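You operate a simulated robot arm through the tools that you are given. There is no shell and no other tool.

You are at the controls of a simulated robot arm. One attempt, no reset.

## Task
Switch the blender off, dial to OFF, lid and jar on the bench. Set down upright: blender jar.
Where things are to end (x, y in the base frame): jar lid within 60 mm of [480, 430]; blender jar within 60 mm of [470, 310].

Only the result counts: the job must be done as asked and must still hold three seconds after the hand-in. Knocking over, shifting, dropping, spilling or breaking anything else fails it. Lids that push on must go on centred and level and be pressed home; caps that screw on are set level and turned clockwise until they are tight.

## Robot
A 6-joint arm with a fingered hand, fixed in place. Base frame: the origin is on the floor under the middle of its stand, x ahead of it, y to its left, z up; the work surface is at about z = 850. Lengths are in mm, angles in degrees, forces in N, time in s.
With the tool pointing down near the work surface it reaches from about 360 to 740 mm from the base axis. Its first joint turns from -115.0 to 115.0 degrees. Payload 4 kg.
The tool frame sits at the grasp point between the pads (the TCP): z along the fingers, y along the line on which they close. The tips reach 26 mm beyond it. The gripper opens to 132 mm; its body begins 73 mm behind the TCP. The gripper is a hand of 4 fingers: y runs from the thumb to the fingers, the wrist lies at [0, 0, -239] in the tool frame, and closing takes about 1.5 s.
Orientation is that of the tool frame in the base frame, as a unit quaternion [x, y, z, w]. With the fingers straight down and closing along the base's y, the tool's x points along the base's -x, its y along +y and its z along -z.

## Interface
- The arm moves only by the tool nudge_tool. Its argument "plan" is a list of rows, each an object (a shift or turn left out is 0, a gripper value left out holds the last) with "slide": the shift along the tool's x, y, z in m, a list of three; "rot": the turn, a rotation vector about the tool's x, y, z in degrees, a list of three; "gripper": the gripper command, from -1 (shut) to 1 (fully open), values between in proportion. In form: [{"slide": [dx, dy, dz], "rot": [rx, ry, rz], "gripper": gripper}, ...]. A call has 1 to 20 rows; each row shifts and turns the commanded pose from where the row before left it, along the tool's axes as they then stand. Rows are played at 5 a second. More than 50 mm and 8.6 degrees between two rows, or a gripper value outside its range, and nothing of the call is played. A pose out of reach is approached as far as the arm can. The call stops where the force on the tool passes 90 N (or 10 N more than at its start, if that is more) or the arm is blocked; 0.2 s more then pass. The fingers move at their own pace (about 153 mm/s each) and stop on an object; they squeeze with about 24 N. The grip force told is the motor's: it shows also when the fingers shut on nothing. Time passes only in rows, and 0.2 s behind the last, so rows that do not move let the fingers close. The reply holds the time, the measured pose of the TCP, the force on the tool along the base axes, the opening and the grip force, in the units named above and with some noise, with the torque about the TCP (base axes, N m) and any sound that the robot's microphone picked up.
- Cameras (640 x 400 px; columns grow to the right, rows downward): "scene" is fixed at [400.4, 500.8, 1606.1]; the picture's right is [-0.97, -0.23, 0.00], its down [-0.22, 0.91, -0.37] and it looks along [0.08, -0.36, -0.93] (base axes); focal length 335 px, centre (320, 200). "wrist" rides on the gripper at [68, 2, -97] in the tool frame; the picture's right is [-0.03, 1.00, 0.00], its down [-0.82, -0.02, -0.58] and it looks along [-0.58, -0.01, 0.82] (tool axes); focal length 270 px, centre (320, 200). There is no depth. A picture from a camera that has moved, and an enlarged one, comes with that camera's place and axes in the base frame and with its lens.
- camera(camera): a new picture of that camera. The clock stands still meanwhile.
- raise_lower(by): slides the trunk up (or, below 0, down) by that many mm; the arm rides with it, the base frame stays. It gives what a move gives, with no picture.
- preshape(shape): the hand has 4 fingers and takes this shape, open, in about a second: jaw (thumb against the fingers, like two jaws); tri (thumb and two fingers); tip (a fingertip pinch); poke (one finger out to press); point (the index stretched); flat (the hand flat); cup (the hand cupped); fist (a fist). The gripper value then closes the fingers along that shape, each until it touches; the sizes above hold for jaw. It gives what a move gives, with no picture.
- zoom(camera, box): a new picture of the part [left, top, right, bottom] of that camera's present view, enlarged. The clock stands still meanwhile.
- sign_off(): hands the job in; it is judged then, once.

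Places have to be worked out from the pictures, the camera data and where the tool is seen. Open the gripper and draw the arm clear of the work before you hand the job in, unless the task says otherwise.

The tools are called after ">>>" as a command line: name --argument value ..., lists and objects as JSON in quotes. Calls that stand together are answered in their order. nudge_tool: Moves the arm, as the interface text tells. Its arguments: {"type":"object","properties":{"plan":{"type":"array","items":{"type":"object","properties":{"slide":{"type":"array","items":{"type":"number"}},"rot":{"type":"array","items":{"type":"number"}},"gripper":{"type":"number"}}}}},"required":["plan"]} The other tools are called the same way: raise_lower (by) moves the trunk up or down; preshape (shape) gives the hand a shape; camera (camera) takes a picture; zoom (camera, box) takes an enlarged picture of a part of a camera's view; sign_off () hands the job in.

At the start:

```text
time: 0.0
position: [396.9, 248.6, 1263.3]
tool_rot: [0.0, 1.0, 0.0, -0.001]
contact_force: [-0.4, 0.6, -0.4]
ft_torque: [0.0, -0.01, -0.01]
finger_gap: 131.8
grip_force: 0.1
shape: jaw
trunk travel left (down, up): [-850.0, 140.0]
```

scene: 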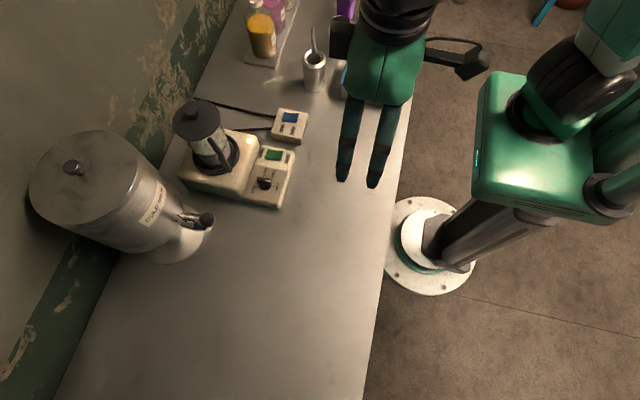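
wrist: 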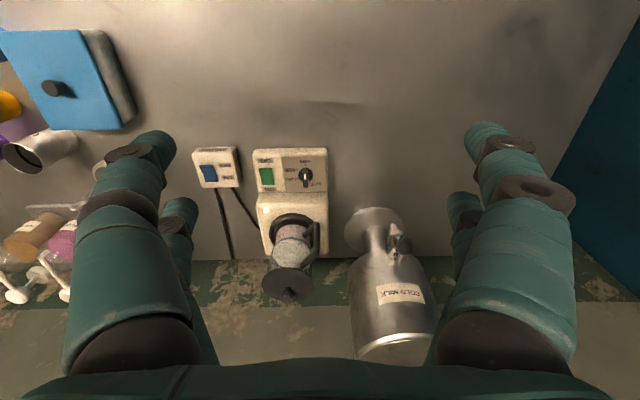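

The pictures show a blender (base with jar and dark lid on top) with a control panel holding a green switch and a dial. I'll zoom in on both cameras to understand the panel and the jar.

>>> zoom --camera "scene" --box '[160, 80, 320, 220]'

>>> zoom --camera "wrist" --box '[180, 130, 440, 310]'

>>> zoom --camera "wrist" --box '[245, 140, 335, 200]'

```text
2.86 times, centred on (240, 150) of scene
camera zoom: at [400.4, 500.8, 1606.1], right [-0.97, -0.23, 0.0], down [-0.22, 0.91, -0.37], along [0.08, -0.36, -0.93], focal length 957 px, centre (549, 343)
```

zoom: 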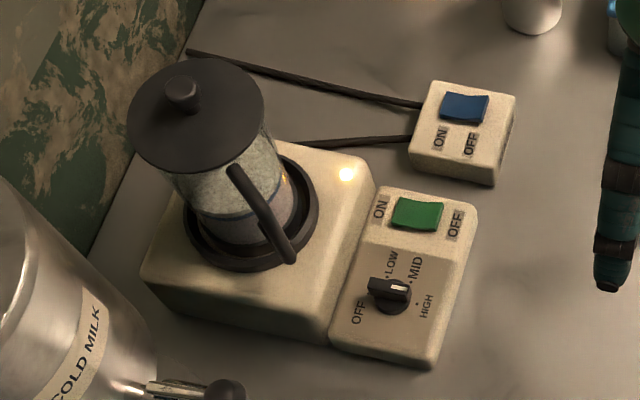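

```text
2.22 times, centred on (310, 220) of wrist
camera zoom: at [328.7, 250.2, 1358.4], right [0.03, 1.0, 0.0], down [0.82, -0.02, 0.58], along [0.58, -0.01, -0.82], focal length 601 px, centre (342, 156)
```

zoom: 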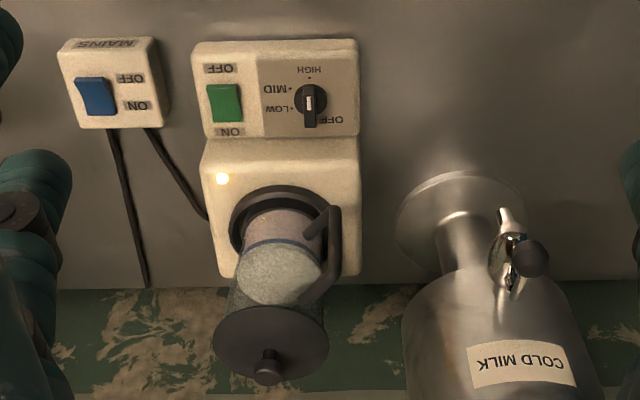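

```text
6.67 times, centred on (290, 170) of wrist
camera zoom: at [328.7, 250.2, 1358.4], right [0.03, 1.0, 0.0], down [0.82, -0.02, 0.58], along [0.58, -0.01, -0.82], focal length 1802 px, centre (520, 400)
```

zoom: 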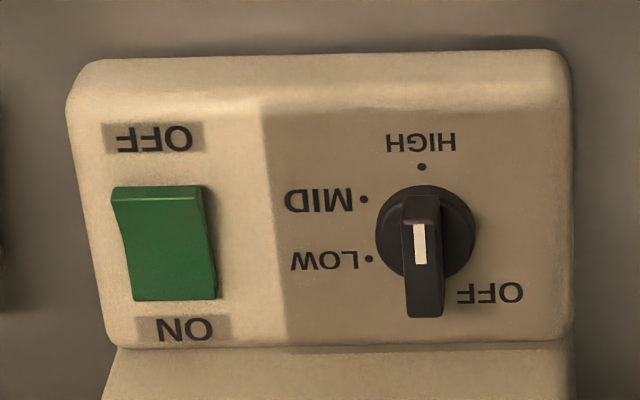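

The green rocker looks pressed at ON (pilot light lit), and the dial sits around (595,217,902), rocker about (596,140,897), jar axis near (719,184) with lid top near z≈1060. I'll zoom more closely at the dial, the lid and the jar before acting.

>>> zoom --camera "scene" --box '[240, 140, 300, 210]'

>>> zoom --camera "wrist" --box '[285, 150, 330, 195]'

>>> zoom --camera "wrist" --box '[240, 190, 350, 310]'

>>> zoom --camera "scene" --box '[165, 90, 255, 190]'

```text
5.71 times, centred on (270, 175) of scene
camera zoom: at [400.4, 500.8, 1606.1], right [-0.97, -0.23, 0.0], down [-0.22, 0.91, -0.37], along [0.08, -0.36, -0.93], focal length 1914 px, centre (606, 343)
```

zoom: 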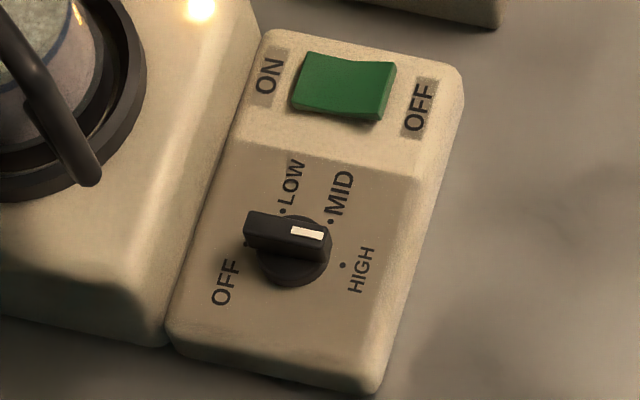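

```text
8.89 times, centred on (308, 172) of wrist
camera zoom: at [328.7, 250.2, 1358.4], right [0.03, 1.0, 0.0], down [0.82, -0.02, 0.58], along [0.58, -0.01, -0.82], focal length 2402 px, centre (431, 444)
```

zoom: 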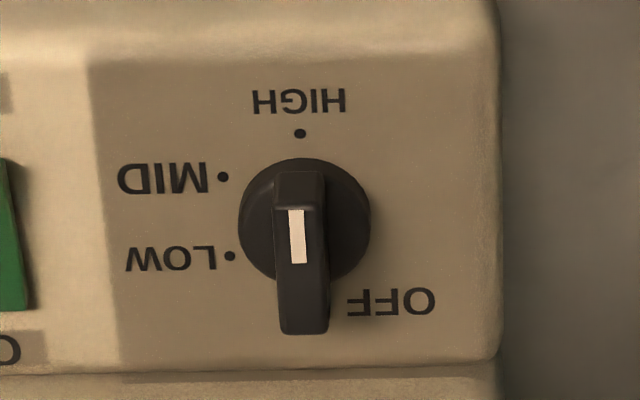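

```text
3.33 times, centred on (295, 250) of wrist
camera zoom: at [328.7, 250.2, 1358.4], right [0.03, 1.0, 0.0], down [0.82, -0.02, 0.58], along [0.58, -0.01, -0.82], focal length 901 px, centre (403, 33)
```

zoom: 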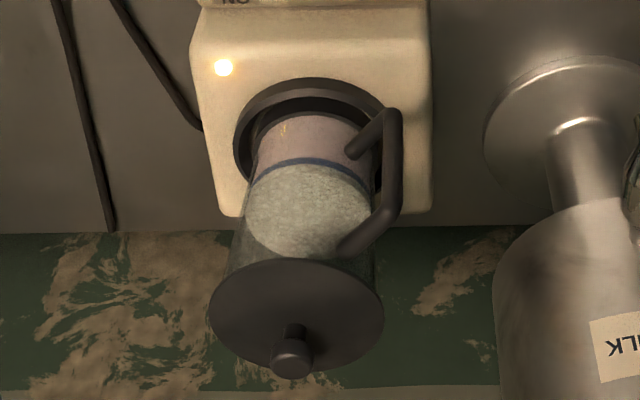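

```text
4.00 times, centred on (210, 140) of scene
camera zoom: at [400.4, 500.8, 1606.1], right [-0.97, -0.23, 0.0], down [-0.22, 0.91, -0.37], along [0.08, -0.36, -0.93], focal length 1340 px, centre (760, 440)
```

zoom: 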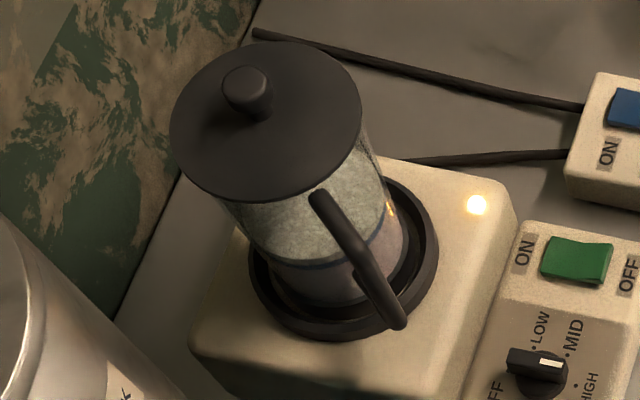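

The white mark on the dial bar is on its -x half, so it points at HIGH. The dots for HIGH, MID and LOW fit a circle centred near (597.5,218) at 60° spacing, which puts OFF at +x, 180° counter-clockwise from above. I'll try the poke shape up here in free space to see where the finger sits.

>>> preshape --shape "poke"

>>> camera --camera "wrist"

>>> camera --camera "scene"

```text
time: 0.9
position: [396.7, 247.9, 1264.0]
tool_rot: [0.0, 1.0, 0.0, -0.001]
contact_force: [-0.7, -0.1, 0.3]
ft_torque: [0.01, -0.01, -0.01]
finger_gap: 0.0
grip_force: 0.0
shape: poke
trunk travel left (down, up): [-850.0, 140.0]
```

```text
taken
camera wrist: at [328.7, 250.2, 1358.5], right [0.03, 1.0, 0.0], down [0.82, -0.02, 0.58], along [0.58, -0.01, -0.82], focal length 270 px, centre (320, 200)
```

wrist: 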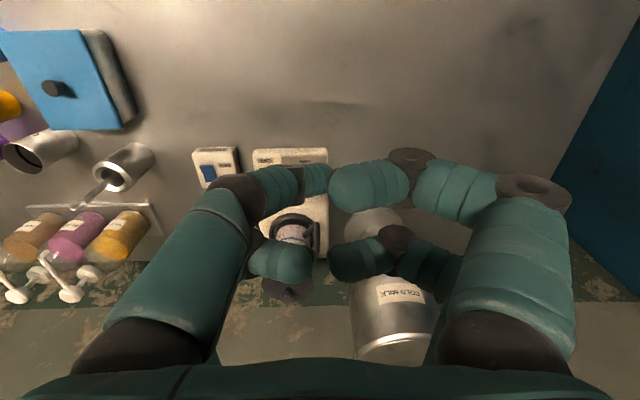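

```text
taken
```

scene: 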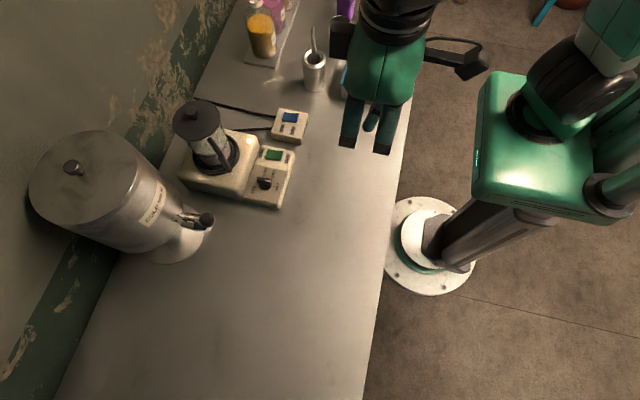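

Poke shape has the fingers curling with one apparently out; I'll zoom on it in both views to locate the pressing tip.

>>> zoom --camera "scene" --box '[320, 60, 420, 170]'

>>> zoom --camera "wrist" --box '[180, 130, 480, 310]'

```text
3.64 times, centred on (370, 115) of scene
camera zoom: at [400.4, 500.8, 1606.1], right [-0.97, -0.23, 0.0], down [-0.22, 0.91, -0.37], along [0.08, -0.36, -0.93], focal length 1218 px, centre (138, 509)
```

zoom: 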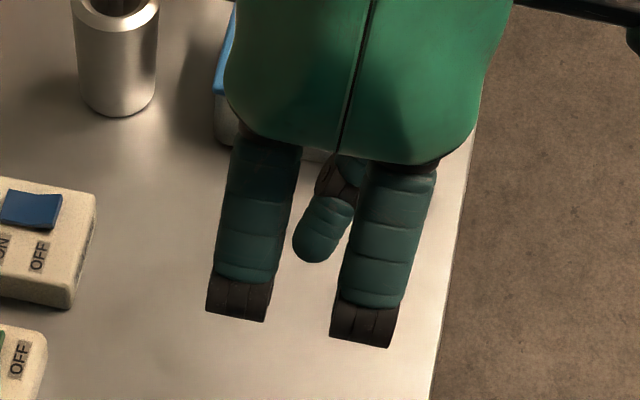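

```text
2.13 times, centred on (330, 220) of wrist
camera zoom: at [328.7, 250.2, 1358.5], right [0.03, 1.0, 0.0], down [0.82, -0.02, 0.58], along [0.58, -0.01, -0.82], focal length 577 px, centre (299, 157)
```

zoom: 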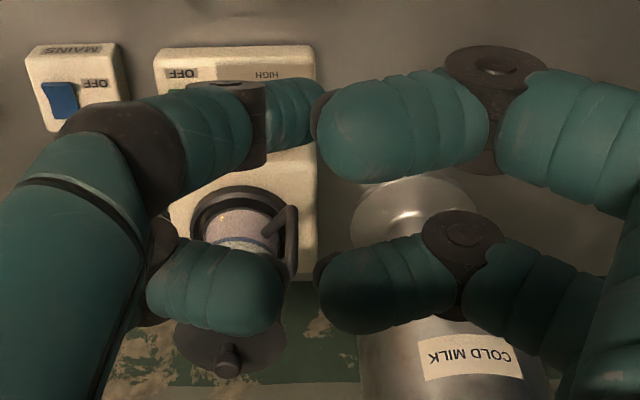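

The pokeing tip appears to lie on the tool axis, about 26 mm beyond the TCP, with the other knuckles some 45 mm higher. I'll move to above the OFF end of the green rocker at about (583,141), staying at TCP z≈1000.

>>> nudge_tool --plan '[{"slide": [-0.0233, -0.0134, 0.033]}, {"slide": [-0.0233, -0.0134, 0.033]}, {"slide": [-0.0233, -0.0134, 0.033]}, {"slide": [-0.0233, -0.0134, 0.033]}, {"slide": [-0.0233, -0.0134, 0.033]}, {"slide": [-0.0233, -0.0134, 0.033]}, {"slide": [-0.0233, -0.0134, 0.033]}, {"slide": [-0.0233, -0.0134, 0.033]}, {}]'

>>> camera --camera "wrist"

>>> zoom --camera "scene" --box '[160, 60, 360, 220]'

```text
time: 2.9
position: [583.2, 141.6, 998.0]
tool_rot: [-0.001, 1.0, 0.0, 0.001]
contact_force: [-0.7, -0.3, -0.4]
ft_torque: [0.04, 0.0, 0.0]
finger_gap: 0.0
grip_force: 0.0
shape: poke
trunk travel left (down, up): [-850.0, 140.0]
```

```text
taken
camera wrist: at [515.4, 142.9, 1093.6], right [0.02, 1.0, 0.0], down [0.82, -0.02, 0.58], along [0.58, -0.01, -0.82], focal length 270 px, centre (320, 200)
```

wrist: 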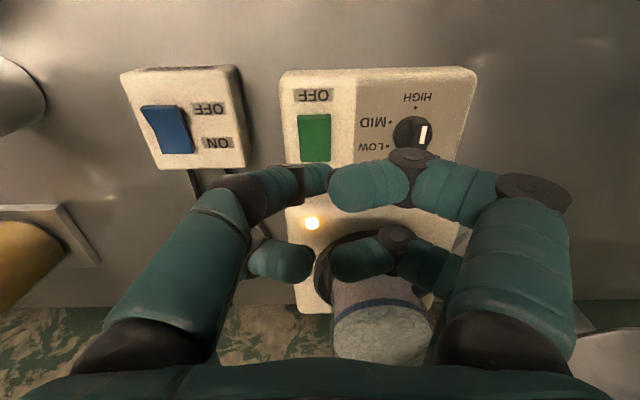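

```text
2.50 times, centred on (260, 140) of scene
camera zoom: at [400.4, 500.8, 1606.1], right [-0.97, -0.23, 0.0], down [-0.22, 0.91, -0.37], along [0.08, -0.36, -0.93], focal length 838 px, centre (470, 350)
```

zoom: 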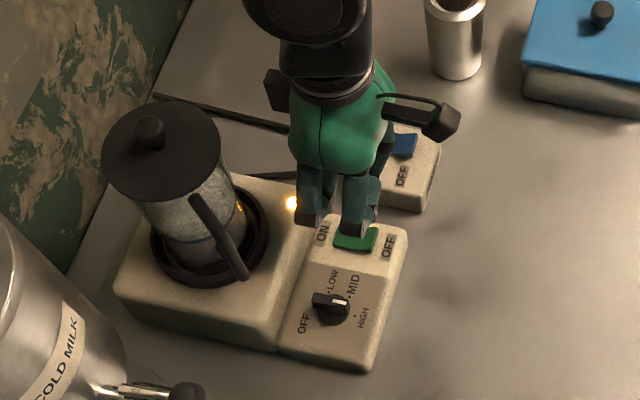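

The rocker from this closer view spans x≈577–617 at y≈138, with OFF at the near end, and the tip is roughly on the tool axis. I'll shift slightly to (580,139) and descend to TCP z≈945, then look again.

>>> nudge_tool --plan '[{"slide": [0.003, -0.0025, 0.0]}, {"slide": [0, 0, 0.018]}, {"slide": [0, 0, 0.018]}, {"slide": [0, 0, 0.017]}, {}]'

>>> camera --camera "wrist"

>>> zoom --camera "scene" --box '[230, 100, 320, 200]'

```text
time: 4.1
position: [579.8, 139.3, 944.4]
tool_rot: [0.001, 1.0, 0.0, 0.0]
contact_force: [-0.4, -0.6, -0.4]
ft_torque: [0.02, 0.03, -0.02]
finger_gap: 0.0
grip_force: 0.2
shape: poke
trunk travel left (down, up): [-850.0, 140.0]
```

```text
taken
camera wrist: at [512.0, 140.4, 1040.8], right [0.03, 1.0, 0.0], down [0.82, -0.02, 0.58], along [0.58, -0.01, -0.82], focal length 270 px, centre (320, 200)
```

wrist: 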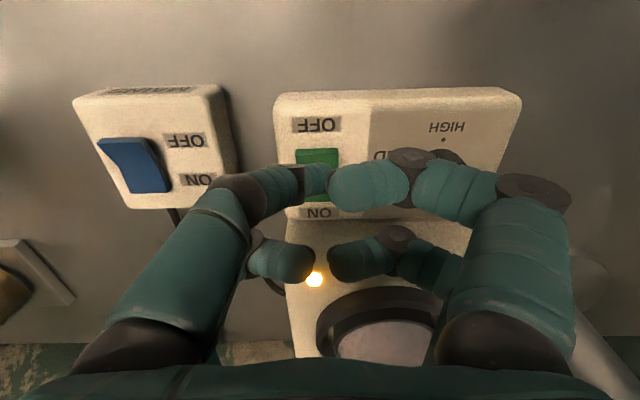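

```text
4.00 times, centred on (275, 150) of scene
camera zoom: at [400.4, 500.8, 1606.1], right [-0.97, -0.23, 0.0], down [-0.22, 0.91, -0.37], along [0.08, -0.36, -0.93], focal length 1340 px, centre (500, 400)
```

zoom: 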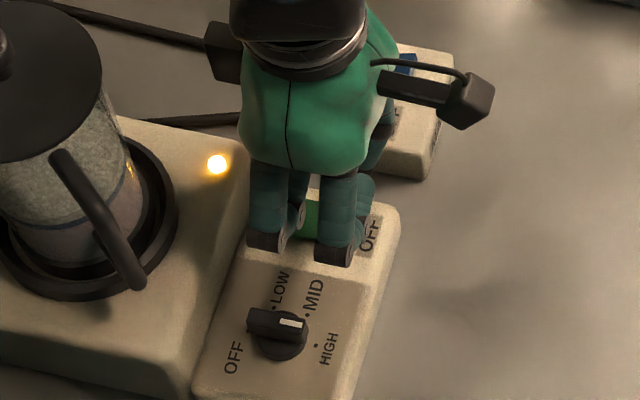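

Force is still nil at TCP z=944. I'll zoom on the tip in the wrist view to check where it sits relative to the rocker before pressing.

>>> zoom --camera "wrist" --box '[260, 110, 400, 220]'

```text
3.64 times, centred on (330, 165) of wrist
camera zoom: at [512.0, 140.4, 1040.8], right [0.03, 1.0, 0.0], down [0.82, -0.02, 0.58], along [0.58, -0.01, -0.82], focal length 983 px, centre (284, 327)
```

zoom: 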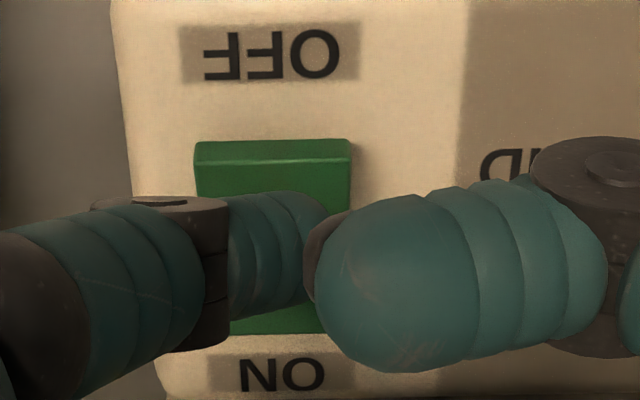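

The tip seems about 5 mm beyond the tool axis in x and 4 mm in y, at about (584,144). I'll shift by -3 mm in x and -4 mm in y, then lower in small steps while watching the force.

>>> nudge_tool --plan '[{"slide": [0.003, -0.004, 0.0]}, {"slide": [0, 0, 0.004]}, {"slide": [0, 0, 0.004]}, {"slide": [0, 0, 0.003]}, {"slide": [0, 0, 0.003]}, {}]'

>>> zoom --camera "wrist" --box '[260, 110, 400, 220]'

```text
time: 5.5
position: [576.6, 135.0, 932.7]
tool_rot: [0.0, 1.0, 0.0, 0.001]
contact_force: [0.2, 0.3, 0.7]
ft_torque: [-0.01, -0.01, 0.04]
finger_gap: 0.0
grip_force: 0.0
shape: poke
trunk travel left (down, up): [-850.0, 140.0]
```

```text
3.64 times, centred on (330, 165) of wrist
camera zoom: at [509.0, 136.5, 1027.5], right [0.03, 1.0, 0.0], down [0.82, -0.02, 0.58], along [0.58, -0.01, -0.82], focal length 983 px, centre (284, 327)
```

zoom: 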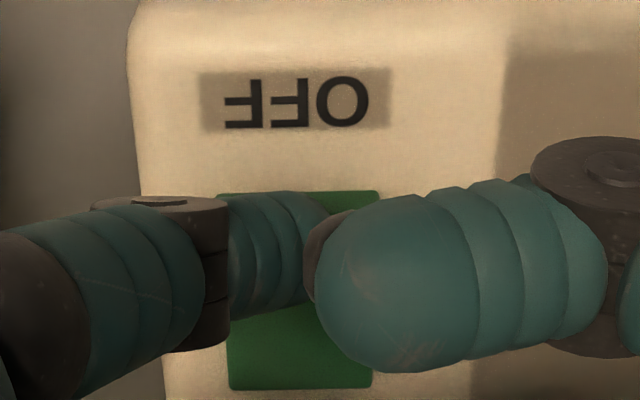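

Still no contact at TCP z=932.7; the tip covers the OFF end of the rocker. I continue down in 2 mm steps.

>>> nudge_tool --plan '[{"slide": [0, 0, 0.002]}, {"slide": [0, 0, 0.002]}, {"slide": [0, 0, 0.002]}, {"slide": [0, 0, 0.002]}, {}]'

>>> zoom --camera "wrist" --box '[260, 110, 400, 220]'

```text
time: 6.7
position: [576.9, 134.9, 924.3]
tool_rot: [-0.001, 1.0, 0.0, 0.0]
contact_force: [-0.1, -0.1, 0.4]
ft_torque: [-0.04, 0.01, 0.04]
finger_gap: 0.0
grip_force: 0.0
shape: poke
trunk travel left (down, up): [-850.0, 140.0]
```

```text
3.64 times, centred on (330, 165) of wrist
camera zoom: at [509.1, 136.5, 1019.3], right [0.03, 1.0, 0.0], down [0.82, -0.02, 0.58], along [0.58, -0.01, -0.82], focal length 983 px, centre (284, 327)
```

zoom: 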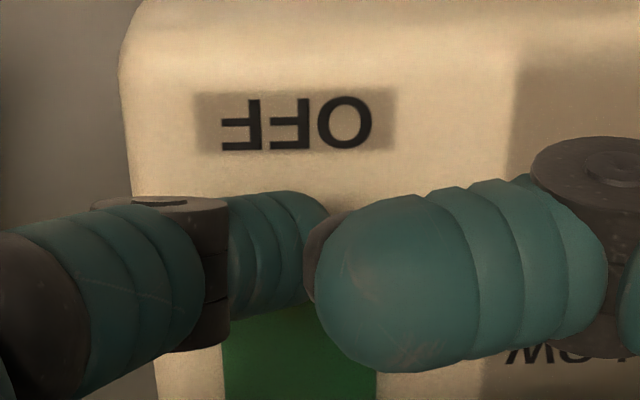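

No contact yet at z=924; the tip's line is still over the OFF half. Continuing down in 2 mm steps.

>>> nudge_tool --plan '[{"slide": [0, 0, 0.002]}, {"slide": [0, 0, 0.002]}, {"slide": [0, 0, 0.002]}, {}]'

>>> zoom --camera "scene" --box '[230, 100, 320, 200]'

```text
time: 7.7
position: [577.1, 134.6, 917.4]
tool_rot: [0.0, 1.0, 0.0, 0.001]
contact_force: [-0.5, -1.1, 1.8]
ft_torque: [0.03, 0.01, -0.01]
finger_gap: 0.1
grip_force: 0.0
shape: poke
trunk travel left (down, up): [-850.0, 140.0]
```

```text
4.00 times, centred on (275, 150) of scene
camera zoom: at [400.4, 500.8, 1606.1], right [-0.97, -0.23, 0.0], down [-0.22, 0.91, -0.37], along [0.08, -0.36, -0.93], focal length 1340 px, centre (500, 400)
```

zoom: 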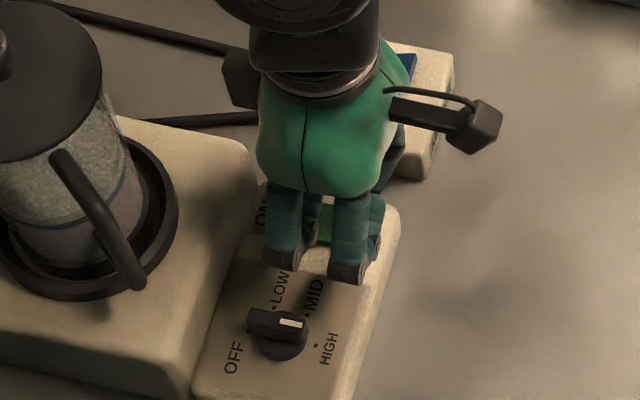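

The pilot light on the blender base has gone out and there's light contact (1.8 N), so the rocker has tipped over. I'll press 2 mm more to seat it and then withdraw straight up.

>>> nudge_tool --plan '[{"slide": [0, 0, 0.002]}, {}, {"slide": [0, 0, -0.01]}, {"slide": [0, 0, -0.03]}, {"slide": [0, 0, -0.045]}, {"slide": [0, 0, -0.045]}, {"slide": [0.02, 0, -0.04]}, {"slide": [0.045, 0, -0.02]}, {"slide": [0.045, 0, 0]}, {}]'

>>> zoom --camera "scene" --box '[160, 80, 320, 220]'

>>> camera --camera "wrist"

```text
time: 9.9
position: [466.5, 135.1, 1106.6]
tool_rot: [0.001, 1.0, -0.001, -0.001]
contact_force: [-0.4, -0.4, -0.6]
ft_torque: [0.04, 0.06, -0.03]
finger_gap: 0.0
grip_force: 0.1
shape: poke
trunk travel left (down, up): [-850.0, 140.0]
```

```text
2.86 times, centred on (240, 150) of scene
camera zoom: at [400.4, 500.8, 1606.1], right [-0.97, -0.23, 0.0], down [-0.22, 0.91, -0.37], along [0.08, -0.36, -0.93], focal length 957 px, centre (549, 343)
```

zoom: 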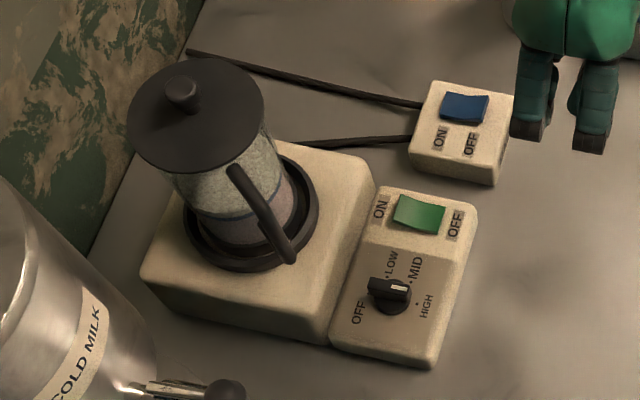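

```text
taken
camera wrist: at [399.0, 136.7, 1201.3], right [0.03, 1.0, 0.0], down [0.82, -0.02, 0.58], along [0.58, -0.01, -0.82], focal length 270 px, centre (320, 200)
```

wrist: 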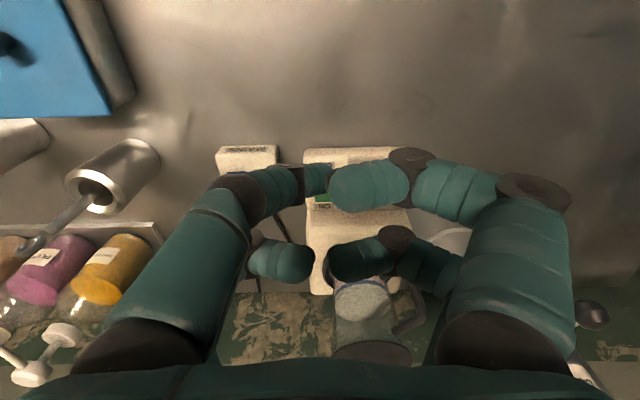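

The lamp is out and the rocker now tilts to OFF. Next I shape the hand as jaw and re-measure the lid from here.

>>> preshape --shape "jaw"

>>> nudge_tool --plan '[{"slide": [-0.02, 0.02, -0.04]}, {"slide": [-0.02, 0.02, -0.04]}, {"slide": [-0.02, 0.01, -0.04]}, {}]'

>>> camera --camera "wrist"

>>> camera --camera "scene"

```text
time: 10.8
position: [466.6, 135.2, 1106.1]
tool_rot: [0.0, 1.0, 0.0, 0.0]
contact_force: [-0.6, 1.1, 0.6]
ft_torque: [-0.03, 0.04, 0.0]
finger_gap: 132.0
grip_force: 0.1
shape: jaw
trunk travel left (down, up): [-850.0, 140.0]
```

```text
time: 11.8
position: [525.9, 185.0, 1228.6]
tool_rot: [0.0, 1.0, -0.001, 0.0]
contact_force: [-0.5, -0.4, 0.5]
ft_torque: [0.02, 0.04, -0.02]
finger_gap: 132.4
grip_force: 0.1
shape: jaw
trunk travel left (down, up): [-850.0, 140.0]
```

```text
taken
camera wrist: at [458.8, 186.2, 1322.2], right [0.03, 1.0, 0.0], down [0.82, -0.02, 0.58], along [0.58, -0.01, -0.82], focal length 270 px, centre (320, 200)
```

wrist: 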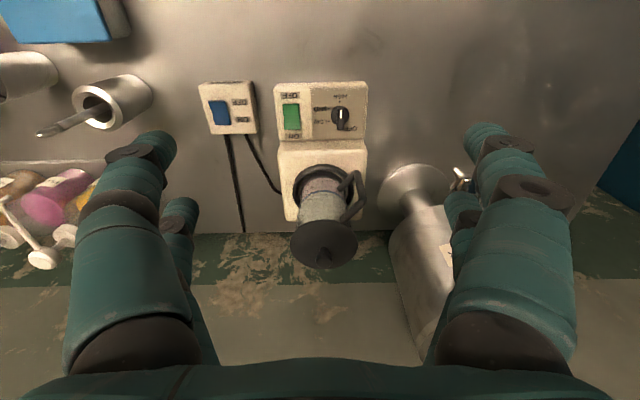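

```text
taken
```

scene: 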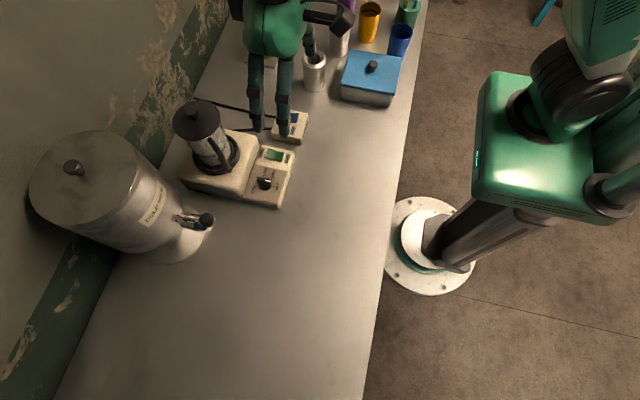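

The lid is centred between the fingers in y. I'll zoom on it to pin the knob's position.

>>> zoom --camera "wrist" --box '[270, 150, 380, 280]'

>>> zoom --camera "scene" --box '[165, 90, 255, 190]'

```text
3.08 times, centred on (325, 215) of wrist
camera zoom: at [458.8, 186.2, 1322.2], right [0.03, 1.0, 0.0], down [0.82, -0.02, 0.58], along [0.58, -0.01, -0.82], focal length 832 px, centre (305, 154)
```

zoom: 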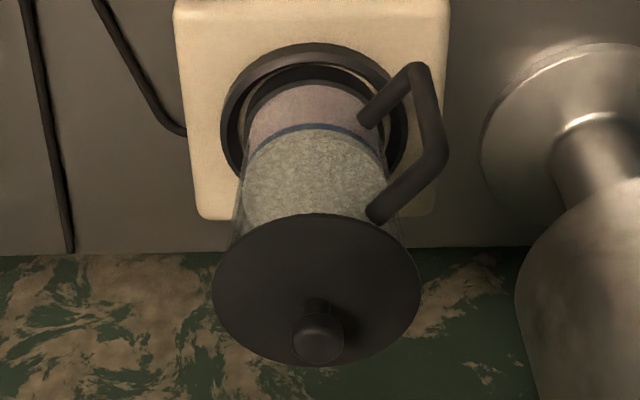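

```text
4.00 times, centred on (210, 140) of scene
camera zoom: at [400.4, 500.8, 1606.1], right [-0.97, -0.23, 0.0], down [-0.22, 0.91, -0.37], along [0.08, -0.36, -0.93], focal length 1340 px, centre (760, 440)
```

zoom: 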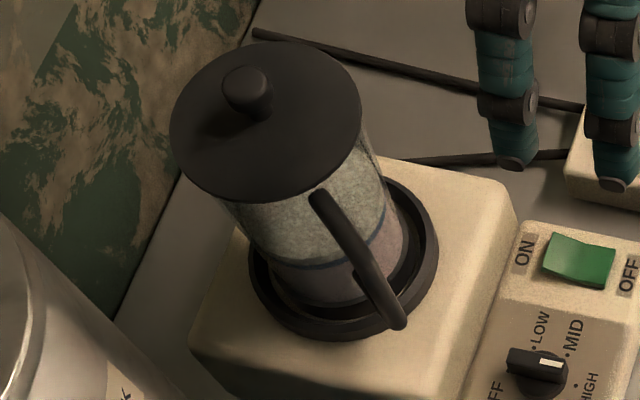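

Combining both views, I place the lid disc centre near (716,186) with its top at z≈1063 and diameter ≈92 mm, the knob top at z≈1090, and the jar handle pointing roughly toward 137° from +x. I'll move above the lid at TCP z≈1180 and turn the hand 43° so the fingers close across the handle direction.

>>> nudge_tool --plan '[{"slide": [-0.038, 0, 0.0096]}, {"slide": [-0.038, 0, 0.0096]}, {"slide": [-0.038, 0, 0.0096]}, {"slide": [-0.038, 0, 0.0096]}, {"slide": [-0.038, 0.001, 0.0096]}, {"rot": [0, 0, 7.2]}, {"rot": [0, 0, 7.2]}, {"rot": [0, 0, 7.2]}, {"rot": [0, 0, 7.2]}, {"rot": [0, 0, 7.2]}, {"rot": [0, 0, 7]}, {}, {}]'

>>> camera --camera "wrist"

>>> camera --camera "scene"

```text
time: 14.6
position: [677.7, 175.6, 1168.3]
tool_rot: [0.367, 0.93, 0.0, 0.0]
contact_force: [-0.6, 0.1, 0.0]
ft_torque: [0.0, -0.02, 0.03]
finger_gap: 131.8
grip_force: 0.1
shape: jaw
out of reach, approached as far as the arm can: row 4, 5
trunk travel left (down, up): [-850.0, 140.0]
```

```text
taken
camera wrist: at [628.6, 224.6, 1264.1], right [0.7, 0.71, 0.0], down [0.58, -0.57, 0.58], along [0.41, -0.4, -0.82], focal length 270 px, centre (320, 200)
```

wrist: 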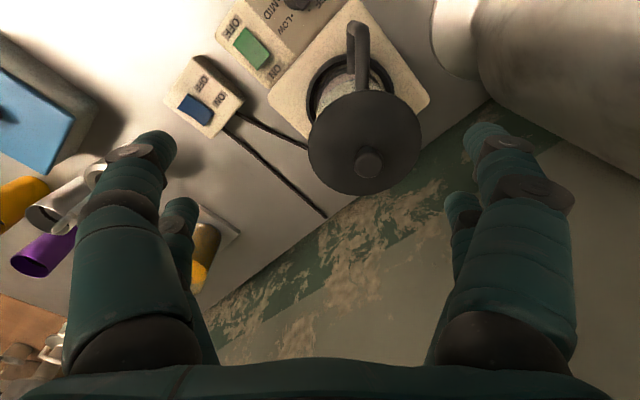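

```text
taken
```

scene: 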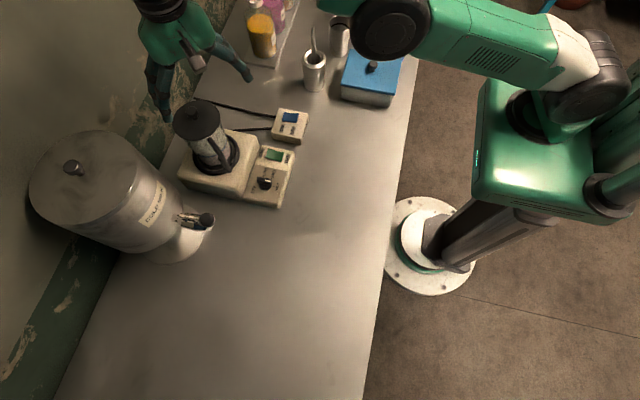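

The arm stops at radius ≈700 at this height, short of the lid. I'll look closely at the lid from here for its rim thickness, and raise the trunk, which should bring the lid into the arm's best reach band.

>>> zoom --camera "wrist" --box '[290, 0, 440, 200]'

>>> raise_lower --by 140

```text
2.00 times, centred on (365, 100) of wrist
camera zoom: at [628.6, 224.6, 1264.1], right [0.7, 0.71, 0.0], down [0.58, -0.57, 0.58], along [0.41, -0.4, -0.82], focal length 541 px, centre (230, 400)
```

zoom: 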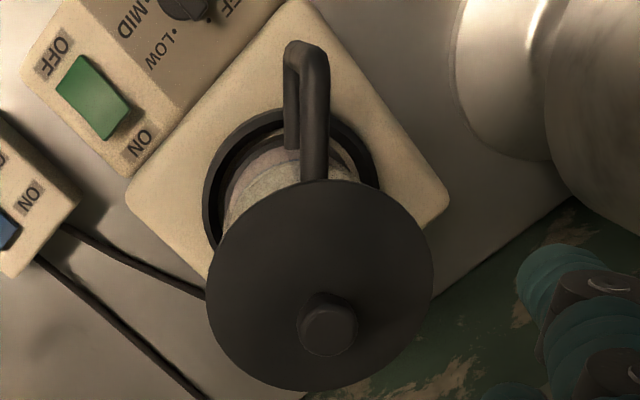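

```text
time: 16.3
position: [676.5, 177.8, 1308.1]
tool_rot: [0.367, 0.93, 0.0, 0.0]
contact_force: [-0.7, 0.2, -0.2]
ft_torque: [0.01, 0.01, -0.04]
finger_gap: 132.0
grip_force: 0.0
shape: jaw
trunk travel left (down, up): [-990.0, 0.0]
```

The lid centre refines to about (716,188), and the trunk is now fully up with the tool at z≈1308. I'll turn the hand back to closing along y, tilt the fingers 15° outward to gain reach, and go to a stand-off above the lid at z≈1160.

>>> nudge_tool --plan '[{"rot": [0, 0, -7.2]}, {"rot": [0, 0, -7.2]}, {"rot": [0, 0, -7.2]}, {"rot": [0, 0, -7.2]}, {"rot": [0, 0, -7.2]}, {"rot": [0, 0, -7]}, {"rot": [0, -7.5, 0]}, {"rot": [0, -7.5, 0]}, {"slide": [0.001, 0.00275, 0.038]}, {"slide": [0.001, 0.00275, 0.038]}, {"slide": [0.001, 0.00275, 0.038]}, {"slide": [0.001, 0.00275, 0.038]}, {}]'

>>> camera --camera "wrist"

>>> camera --camera "scene"

```text
time: 19.1
position: [711.8, 187.8, 1161.9]
tool_rot: [0.0, 0.991, 0.0, 0.131]
contact_force: [-0.1, 0.3, 1.3]
ft_torque: [0.02, -0.01, 0.01]
finger_gap: 131.9
grip_force: 0.1
shape: jaw
trunk travel left (down, up): [-990.0, 0.0]
```

```text
taken
camera wrist: at [621.4, 189.2, 1235.4], right [0.02, 1.0, 0.01], down [0.64, -0.02, 0.77], along [0.77, -0.01, -0.64], focal length 270 px, centre (320, 200)
```

wrist: 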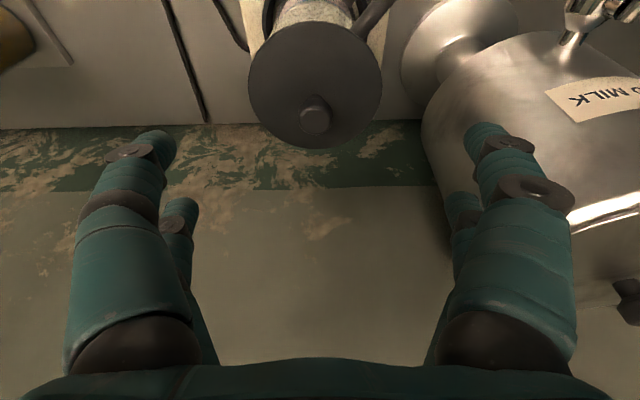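

```text
taken
```

scene: 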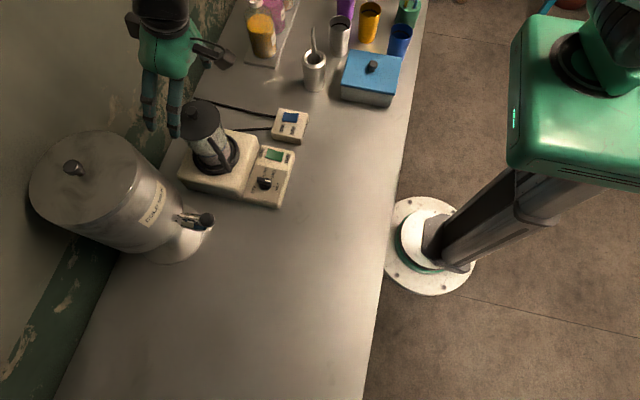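

The hand reached the stand-off at (712,188,1162) with the tilt, and the tank clears the outer fingers by about 35 mm. I descend vertically to TCP z≈1074, so the rim lies within the last part of the finger pads.

>>> nudge_tool --plan '[{"slide": [0.0057, -0.001, 0.0212]}, {"slide": [0.0057, 0, 0.0212]}, {"slide": [0.0057, 0, 0.0212]}, {"slide": [0.0057, 0, 0.0212]}, {}]'

>>> camera --camera "wrist"

>>> zoom --camera "scene" --box '[120, 40, 280, 200]'

```text
time: 20.3
position: [712.5, 187.2, 1074.2]
tool_rot: [0.0, 0.991, 0.001, 0.13]
contact_force: [0.2, -0.5, 0.2]
ft_torque: [-0.02, -0.02, 0.0]
finger_gap: 131.7
grip_force: 0.1
shape: jaw
trunk travel left (down, up): [-990.0, 0.0]
```

```text
taken
camera wrist: at [622.1, 188.3, 1147.6], right [0.02, 1.0, 0.01], down [0.64, -0.02, 0.77], along [0.77, -0.01, -0.64], focal length 270 px, centre (320, 200)
```

wrist: 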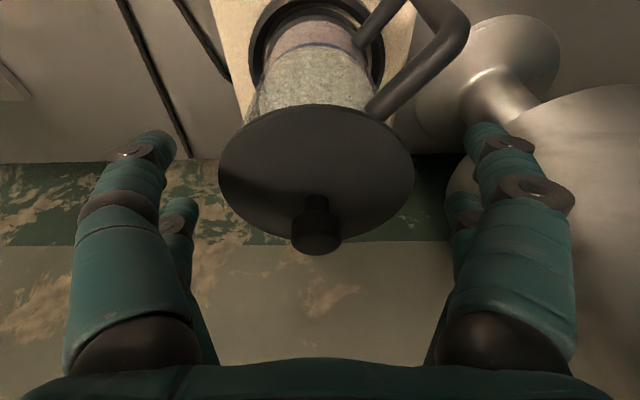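

```text
2.50 times, centred on (200, 120) of scene
camera zoom: at [400.4, 500.8, 1606.1], right [-0.97, -0.23, 0.0], down [-0.22, 0.91, -0.37], along [0.08, -0.36, -0.93], focal length 838 px, centre (620, 400)
```

zoom: 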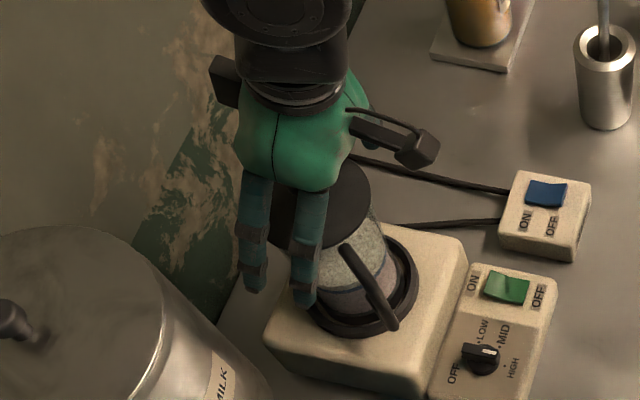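

The lid sits centred between the fingers, its top perhaps nearer z≈1058. I'll go 8 mm lower so the far fingertips are surely below the rim, then close gently and look.

>>> nudge_tool --plan '[{"slide": [0.0021, -0.001, 0.0077]}, {}, {"gripper": 0.6}, {"gripper": 0.4}, {"gripper": 0.3}, {}]'

>>> camera --camera "wrist"

>>> zoom --camera "scene" --box '[150, 70, 250, 170]'

```text
time: 21.7
position: [714.6, 186.4, 1066.1]
tool_rot: [0.0, 0.991, 0.0, 0.13]
contact_force: [-0.1, 0.3, -0.2]
ft_torque: [-0.03, 0.03, 0.01]
finger_gap: 86.3
grip_force: 0.0
shape: jaw
trunk travel left (down, up): [-990.0, 0.0]
```

```text
taken
camera wrist: at [622.3, 187.4, 1140.0], right [0.02, 1.0, 0.01], down [0.64, -0.02, 0.77], along [0.77, -0.01, -0.64], focal length 270 px, centre (320, 200)
```

wrist: 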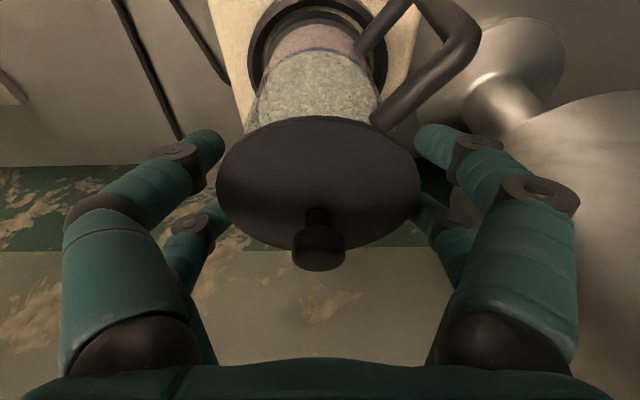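

```text
4.00 times, centred on (200, 120) of scene
camera zoom: at [400.4, 500.8, 1606.1], right [-0.97, -0.23, 0.0], down [-0.22, 0.91, -0.37], along [0.08, -0.36, -0.93], focal length 1340 px, centre (800, 520)
```

zoom: 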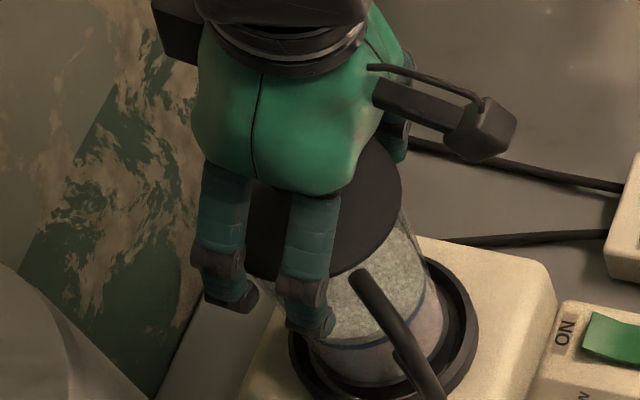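

The gap is 86 mm with no grip force yet, and the fingertips straddle the rim. I'll continue to close until they stop on the lid.

>>> nudge_tool --plan '[{"gripper": 0.2}, {"gripper": 0.1}, {"gripper": 0.0}, {"gripper": -0.2}, {}, {}]'

>>> camera --camera "wrist"

>>> zoom --camera "scene" --box '[150, 70, 250, 170]'

```text
time: 23.1
position: [712.4, 186.6, 1066.0]
tool_rot: [0.001, 0.991, -0.001, 0.131]
contact_force: [0.4, -0.5, 0.4]
ft_torque: [-0.03, 0.11, 0.01]
finger_gap: 70.3
grip_force: 24.0
shape: jaw
trunk travel left (down, up): [-990.0, 0.0]
```

```text
taken
camera wrist: at [622.4, 187.4, 1139.7], right [0.02, 1.0, 0.01], down [0.64, -0.02, 0.77], along [0.77, -0.01, -0.64], focal length 270 px, centre (320, 200)
```

wrist: 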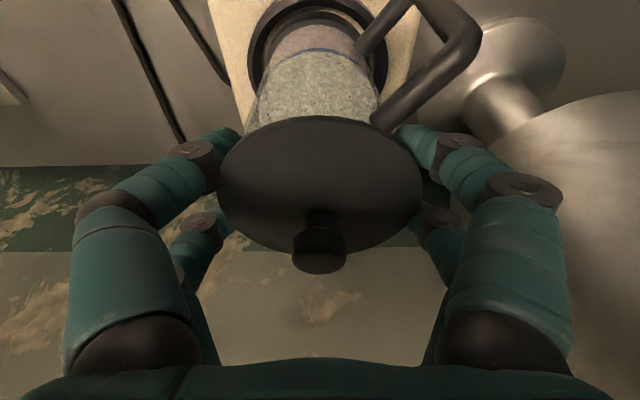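

```text
4.00 times, centred on (200, 120) of scene
camera zoom: at [400.4, 500.8, 1606.1], right [-0.97, -0.23, 0.0], down [-0.22, 0.91, -0.37], along [0.08, -0.36, -0.93], focal length 1340 px, centre (800, 520)
```

zoom: 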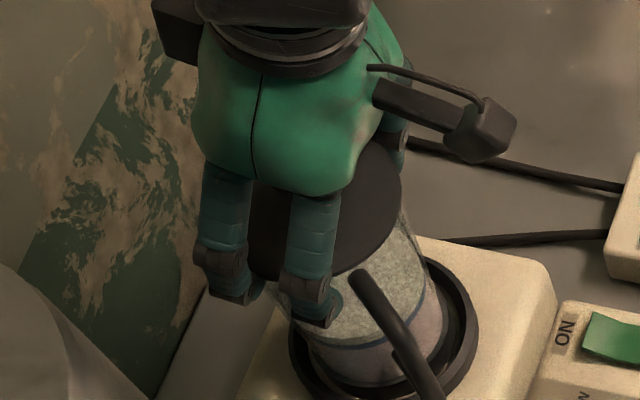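

The fingers stopped at a 70 mm gap with 24 N, smaller than the rim should give, so the tips may be under the rim on the jar body. I'll zoom in to see where they touch.

>>> zoom --camera "wrist" --box '[170, 90, 300, 260]'

>>> zoom --camera "wrist" --box '[350, 90, 480, 260]'

>>> zoom --camera "scene" --box '[190, 110, 250, 160]'

```text
2.35 times, centred on (235, 175) of wrist
camera zoom: at [622.4, 187.4, 1139.7], right [0.02, 1.0, 0.01], down [0.64, -0.02, 0.77], along [0.77, -0.01, -0.64], focal length 636 px, centre (520, 259)
```

zoom: 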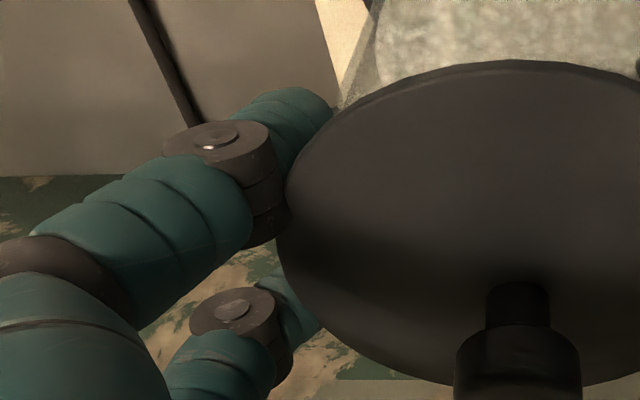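

```text
2.35 times, centred on (415, 175) of wrist
camera zoom: at [622.4, 187.4, 1139.7], right [0.02, 1.0, 0.01], down [0.64, -0.02, 0.77], along [0.77, -0.01, -0.64], focal length 636 px, centre (96, 259)
```

zoom: 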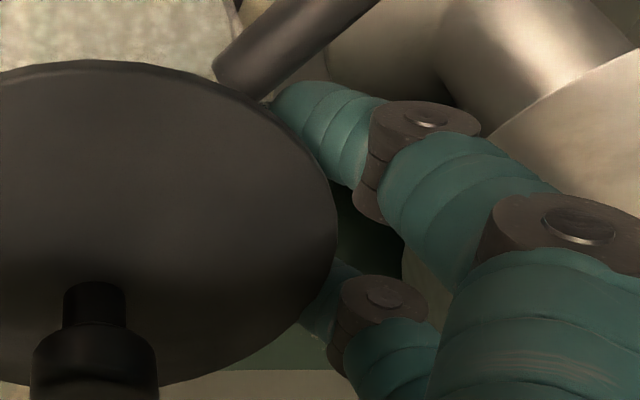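

```text
8.00 times, centred on (220, 135) of scene
camera zoom: at [400.4, 500.8, 1606.1], right [-0.97, -0.23, 0.0], down [-0.22, 0.91, -0.37], along [0.08, -0.36, -0.93], focal length 2680 px, centre (1120, 720)
```

zoom: 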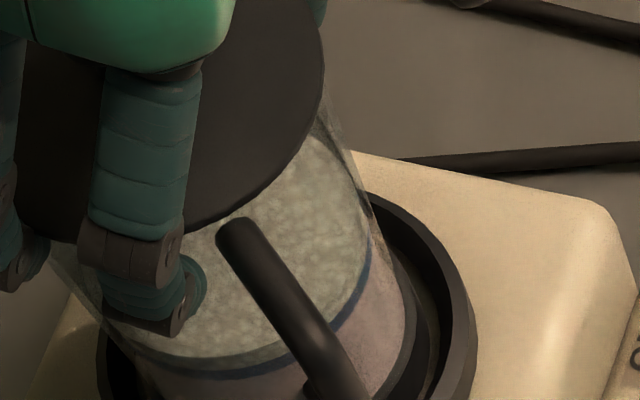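

The tips have curled under the thin rim and are on the jar wall, so lifting now would bring the jar as well. The knob has a narrow neck with a wider head, which is a better hold for the lid; I'll open, rise clear and look at the tri and tip shapes.

>>> nudge_tool --plan '[{"gripper": 0.2}, {"gripper": 0.6}, {"gripper": 1.0}, {}, {"slide": [-0.0104, 0, -0.0386]}, {"slide": [-0.0104, 0, -0.0386]}, {"slide": [-0.0104, 0, -0.0386]}, {}]'

>>> preshape --shape "tip"

>>> camera --camera "wrist"

>>> preshape --shape "tri"

>>> camera --camera "wrist"

>>> zoom --camera "scene" --box '[120, 40, 260, 180]'

```text
time: 24.9
position: [714.0, 185.5, 1185.0]
tool_rot: [0.0, 0.991, 0.0, 0.131]
contact_force: [0.2, 0.9, -1.0]
ft_torque: [0.04, 0.03, 0.03]
finger_gap: 131.7
grip_force: 0.1
shape: jaw
trunk travel left (down, up): [-990.0, 0.0]
```

```text
time: 25.8
position: [712.2, 186.0, 1184.6]
tool_rot: [0.0, 0.992, 0.001, 0.13]
contact_force: [0.4, 1.0, -0.1]
ft_torque: [0.02, -0.04, -0.02]
finger_gap: 132.2
grip_force: 0.1
shape: tip
trunk travel left (down, up): [-990.0, 0.0]
```

```text
taken
camera wrist: at [621.8, 187.3, 1259.5], right [0.02, 1.0, 0.01], down [0.64, -0.02, 0.77], along [0.77, -0.01, -0.64], focal length 270 px, centre (320, 200)
```

wrist: 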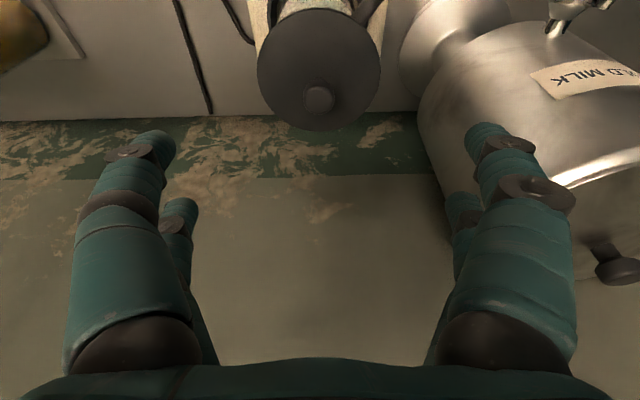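

```text
time: 26.7
position: [712.7, 186.7, 1183.6]
tool_rot: [0.0, 0.991, 0.001, 0.131]
contact_force: [-0.3, 0.4, 0.2]
ft_torque: [0.03, -0.04, 0.01]
finger_gap: 132.0
grip_force: 0.0
shape: tri
trunk travel left (down, up): [-990.0, 0.0]
```

```text
taken
camera wrist: at [621.7, 187.3, 1259.5], right [0.02, 1.0, 0.01], down [0.64, -0.02, 0.77], along [0.77, -0.01, -0.64], focal length 270 px, centre (320, 200)
```

wrist: 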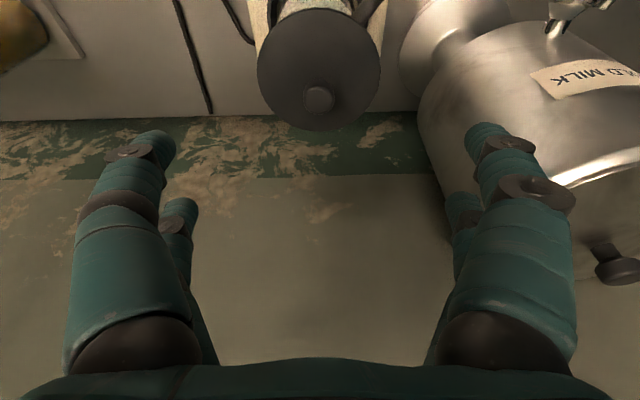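

```text
2.86 times, centred on (190, 110) of scene
camera zoom: at [400.4, 500.8, 1606.1], right [-0.97, -0.23, 0.0], down [-0.22, 0.91, -0.37], along [0.08, -0.36, -0.93], focal length 957 px, centre (691, 457)
```

zoom: 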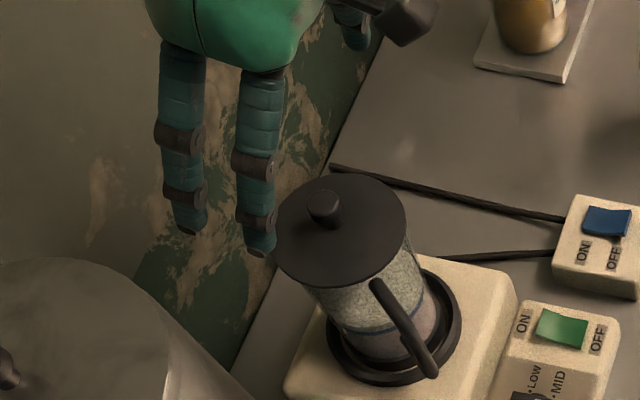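

The open shapes look alike; the difference shows on closing. I'll close the tri shape here in free air to see where the fingertips meet.

>>> nudge_tool --plan '[{"gripper": 0.5}, {"gripper": 0.0}, {"gripper": -0.5}, {"gripper": -0.7}, {}, {}, {}, {}]'

>>> camera --camera "wrist"

>>> zoom --camera "scene" --box '[120, 40, 260, 180]'

```text
time: 28.5
position: [712.2, 186.9, 1185.6]
tool_rot: [0.0, 0.991, -0.001, 0.13]
contact_force: [-0.3, 1.0, 0.4]
ft_torque: [-0.01, -0.01, 0.01]
finger_gap: 20.1
grip_force: 0.0
shape: tri
trunk travel left (down, up): [-990.0, 0.0]
```

```text
taken
camera wrist: at [621.8, 187.3, 1259.5], right [0.02, 1.0, 0.01], down [0.64, -0.02, 0.77], along [0.77, -0.01, -0.64], focal length 270 px, centre (320, 200)
```

wrist: 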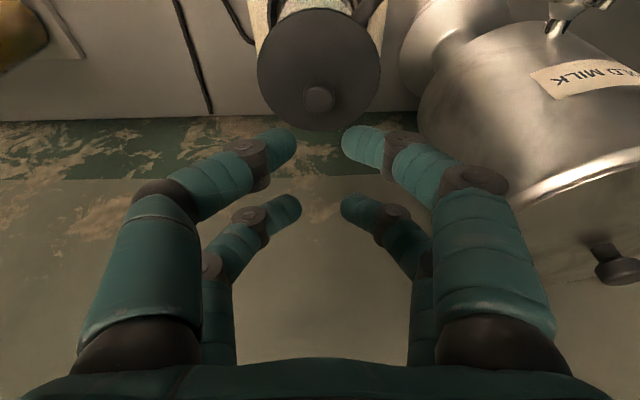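

```text
2.86 times, centred on (190, 110) of scene
camera zoom: at [400.4, 500.8, 1606.1], right [-0.97, -0.23, 0.0], down [-0.22, 0.91, -0.37], along [0.08, -0.36, -0.93], focal length 957 px, centre (691, 457)
```

zoom: 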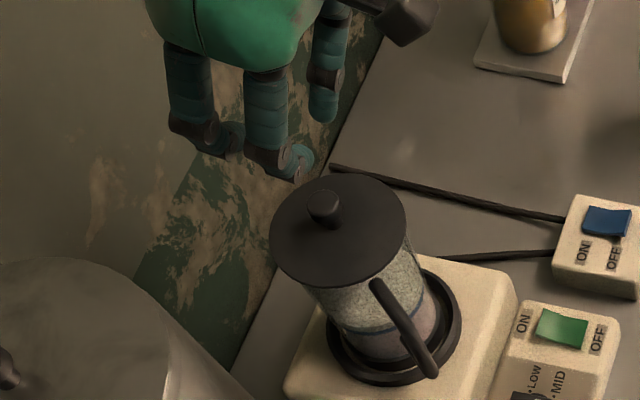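

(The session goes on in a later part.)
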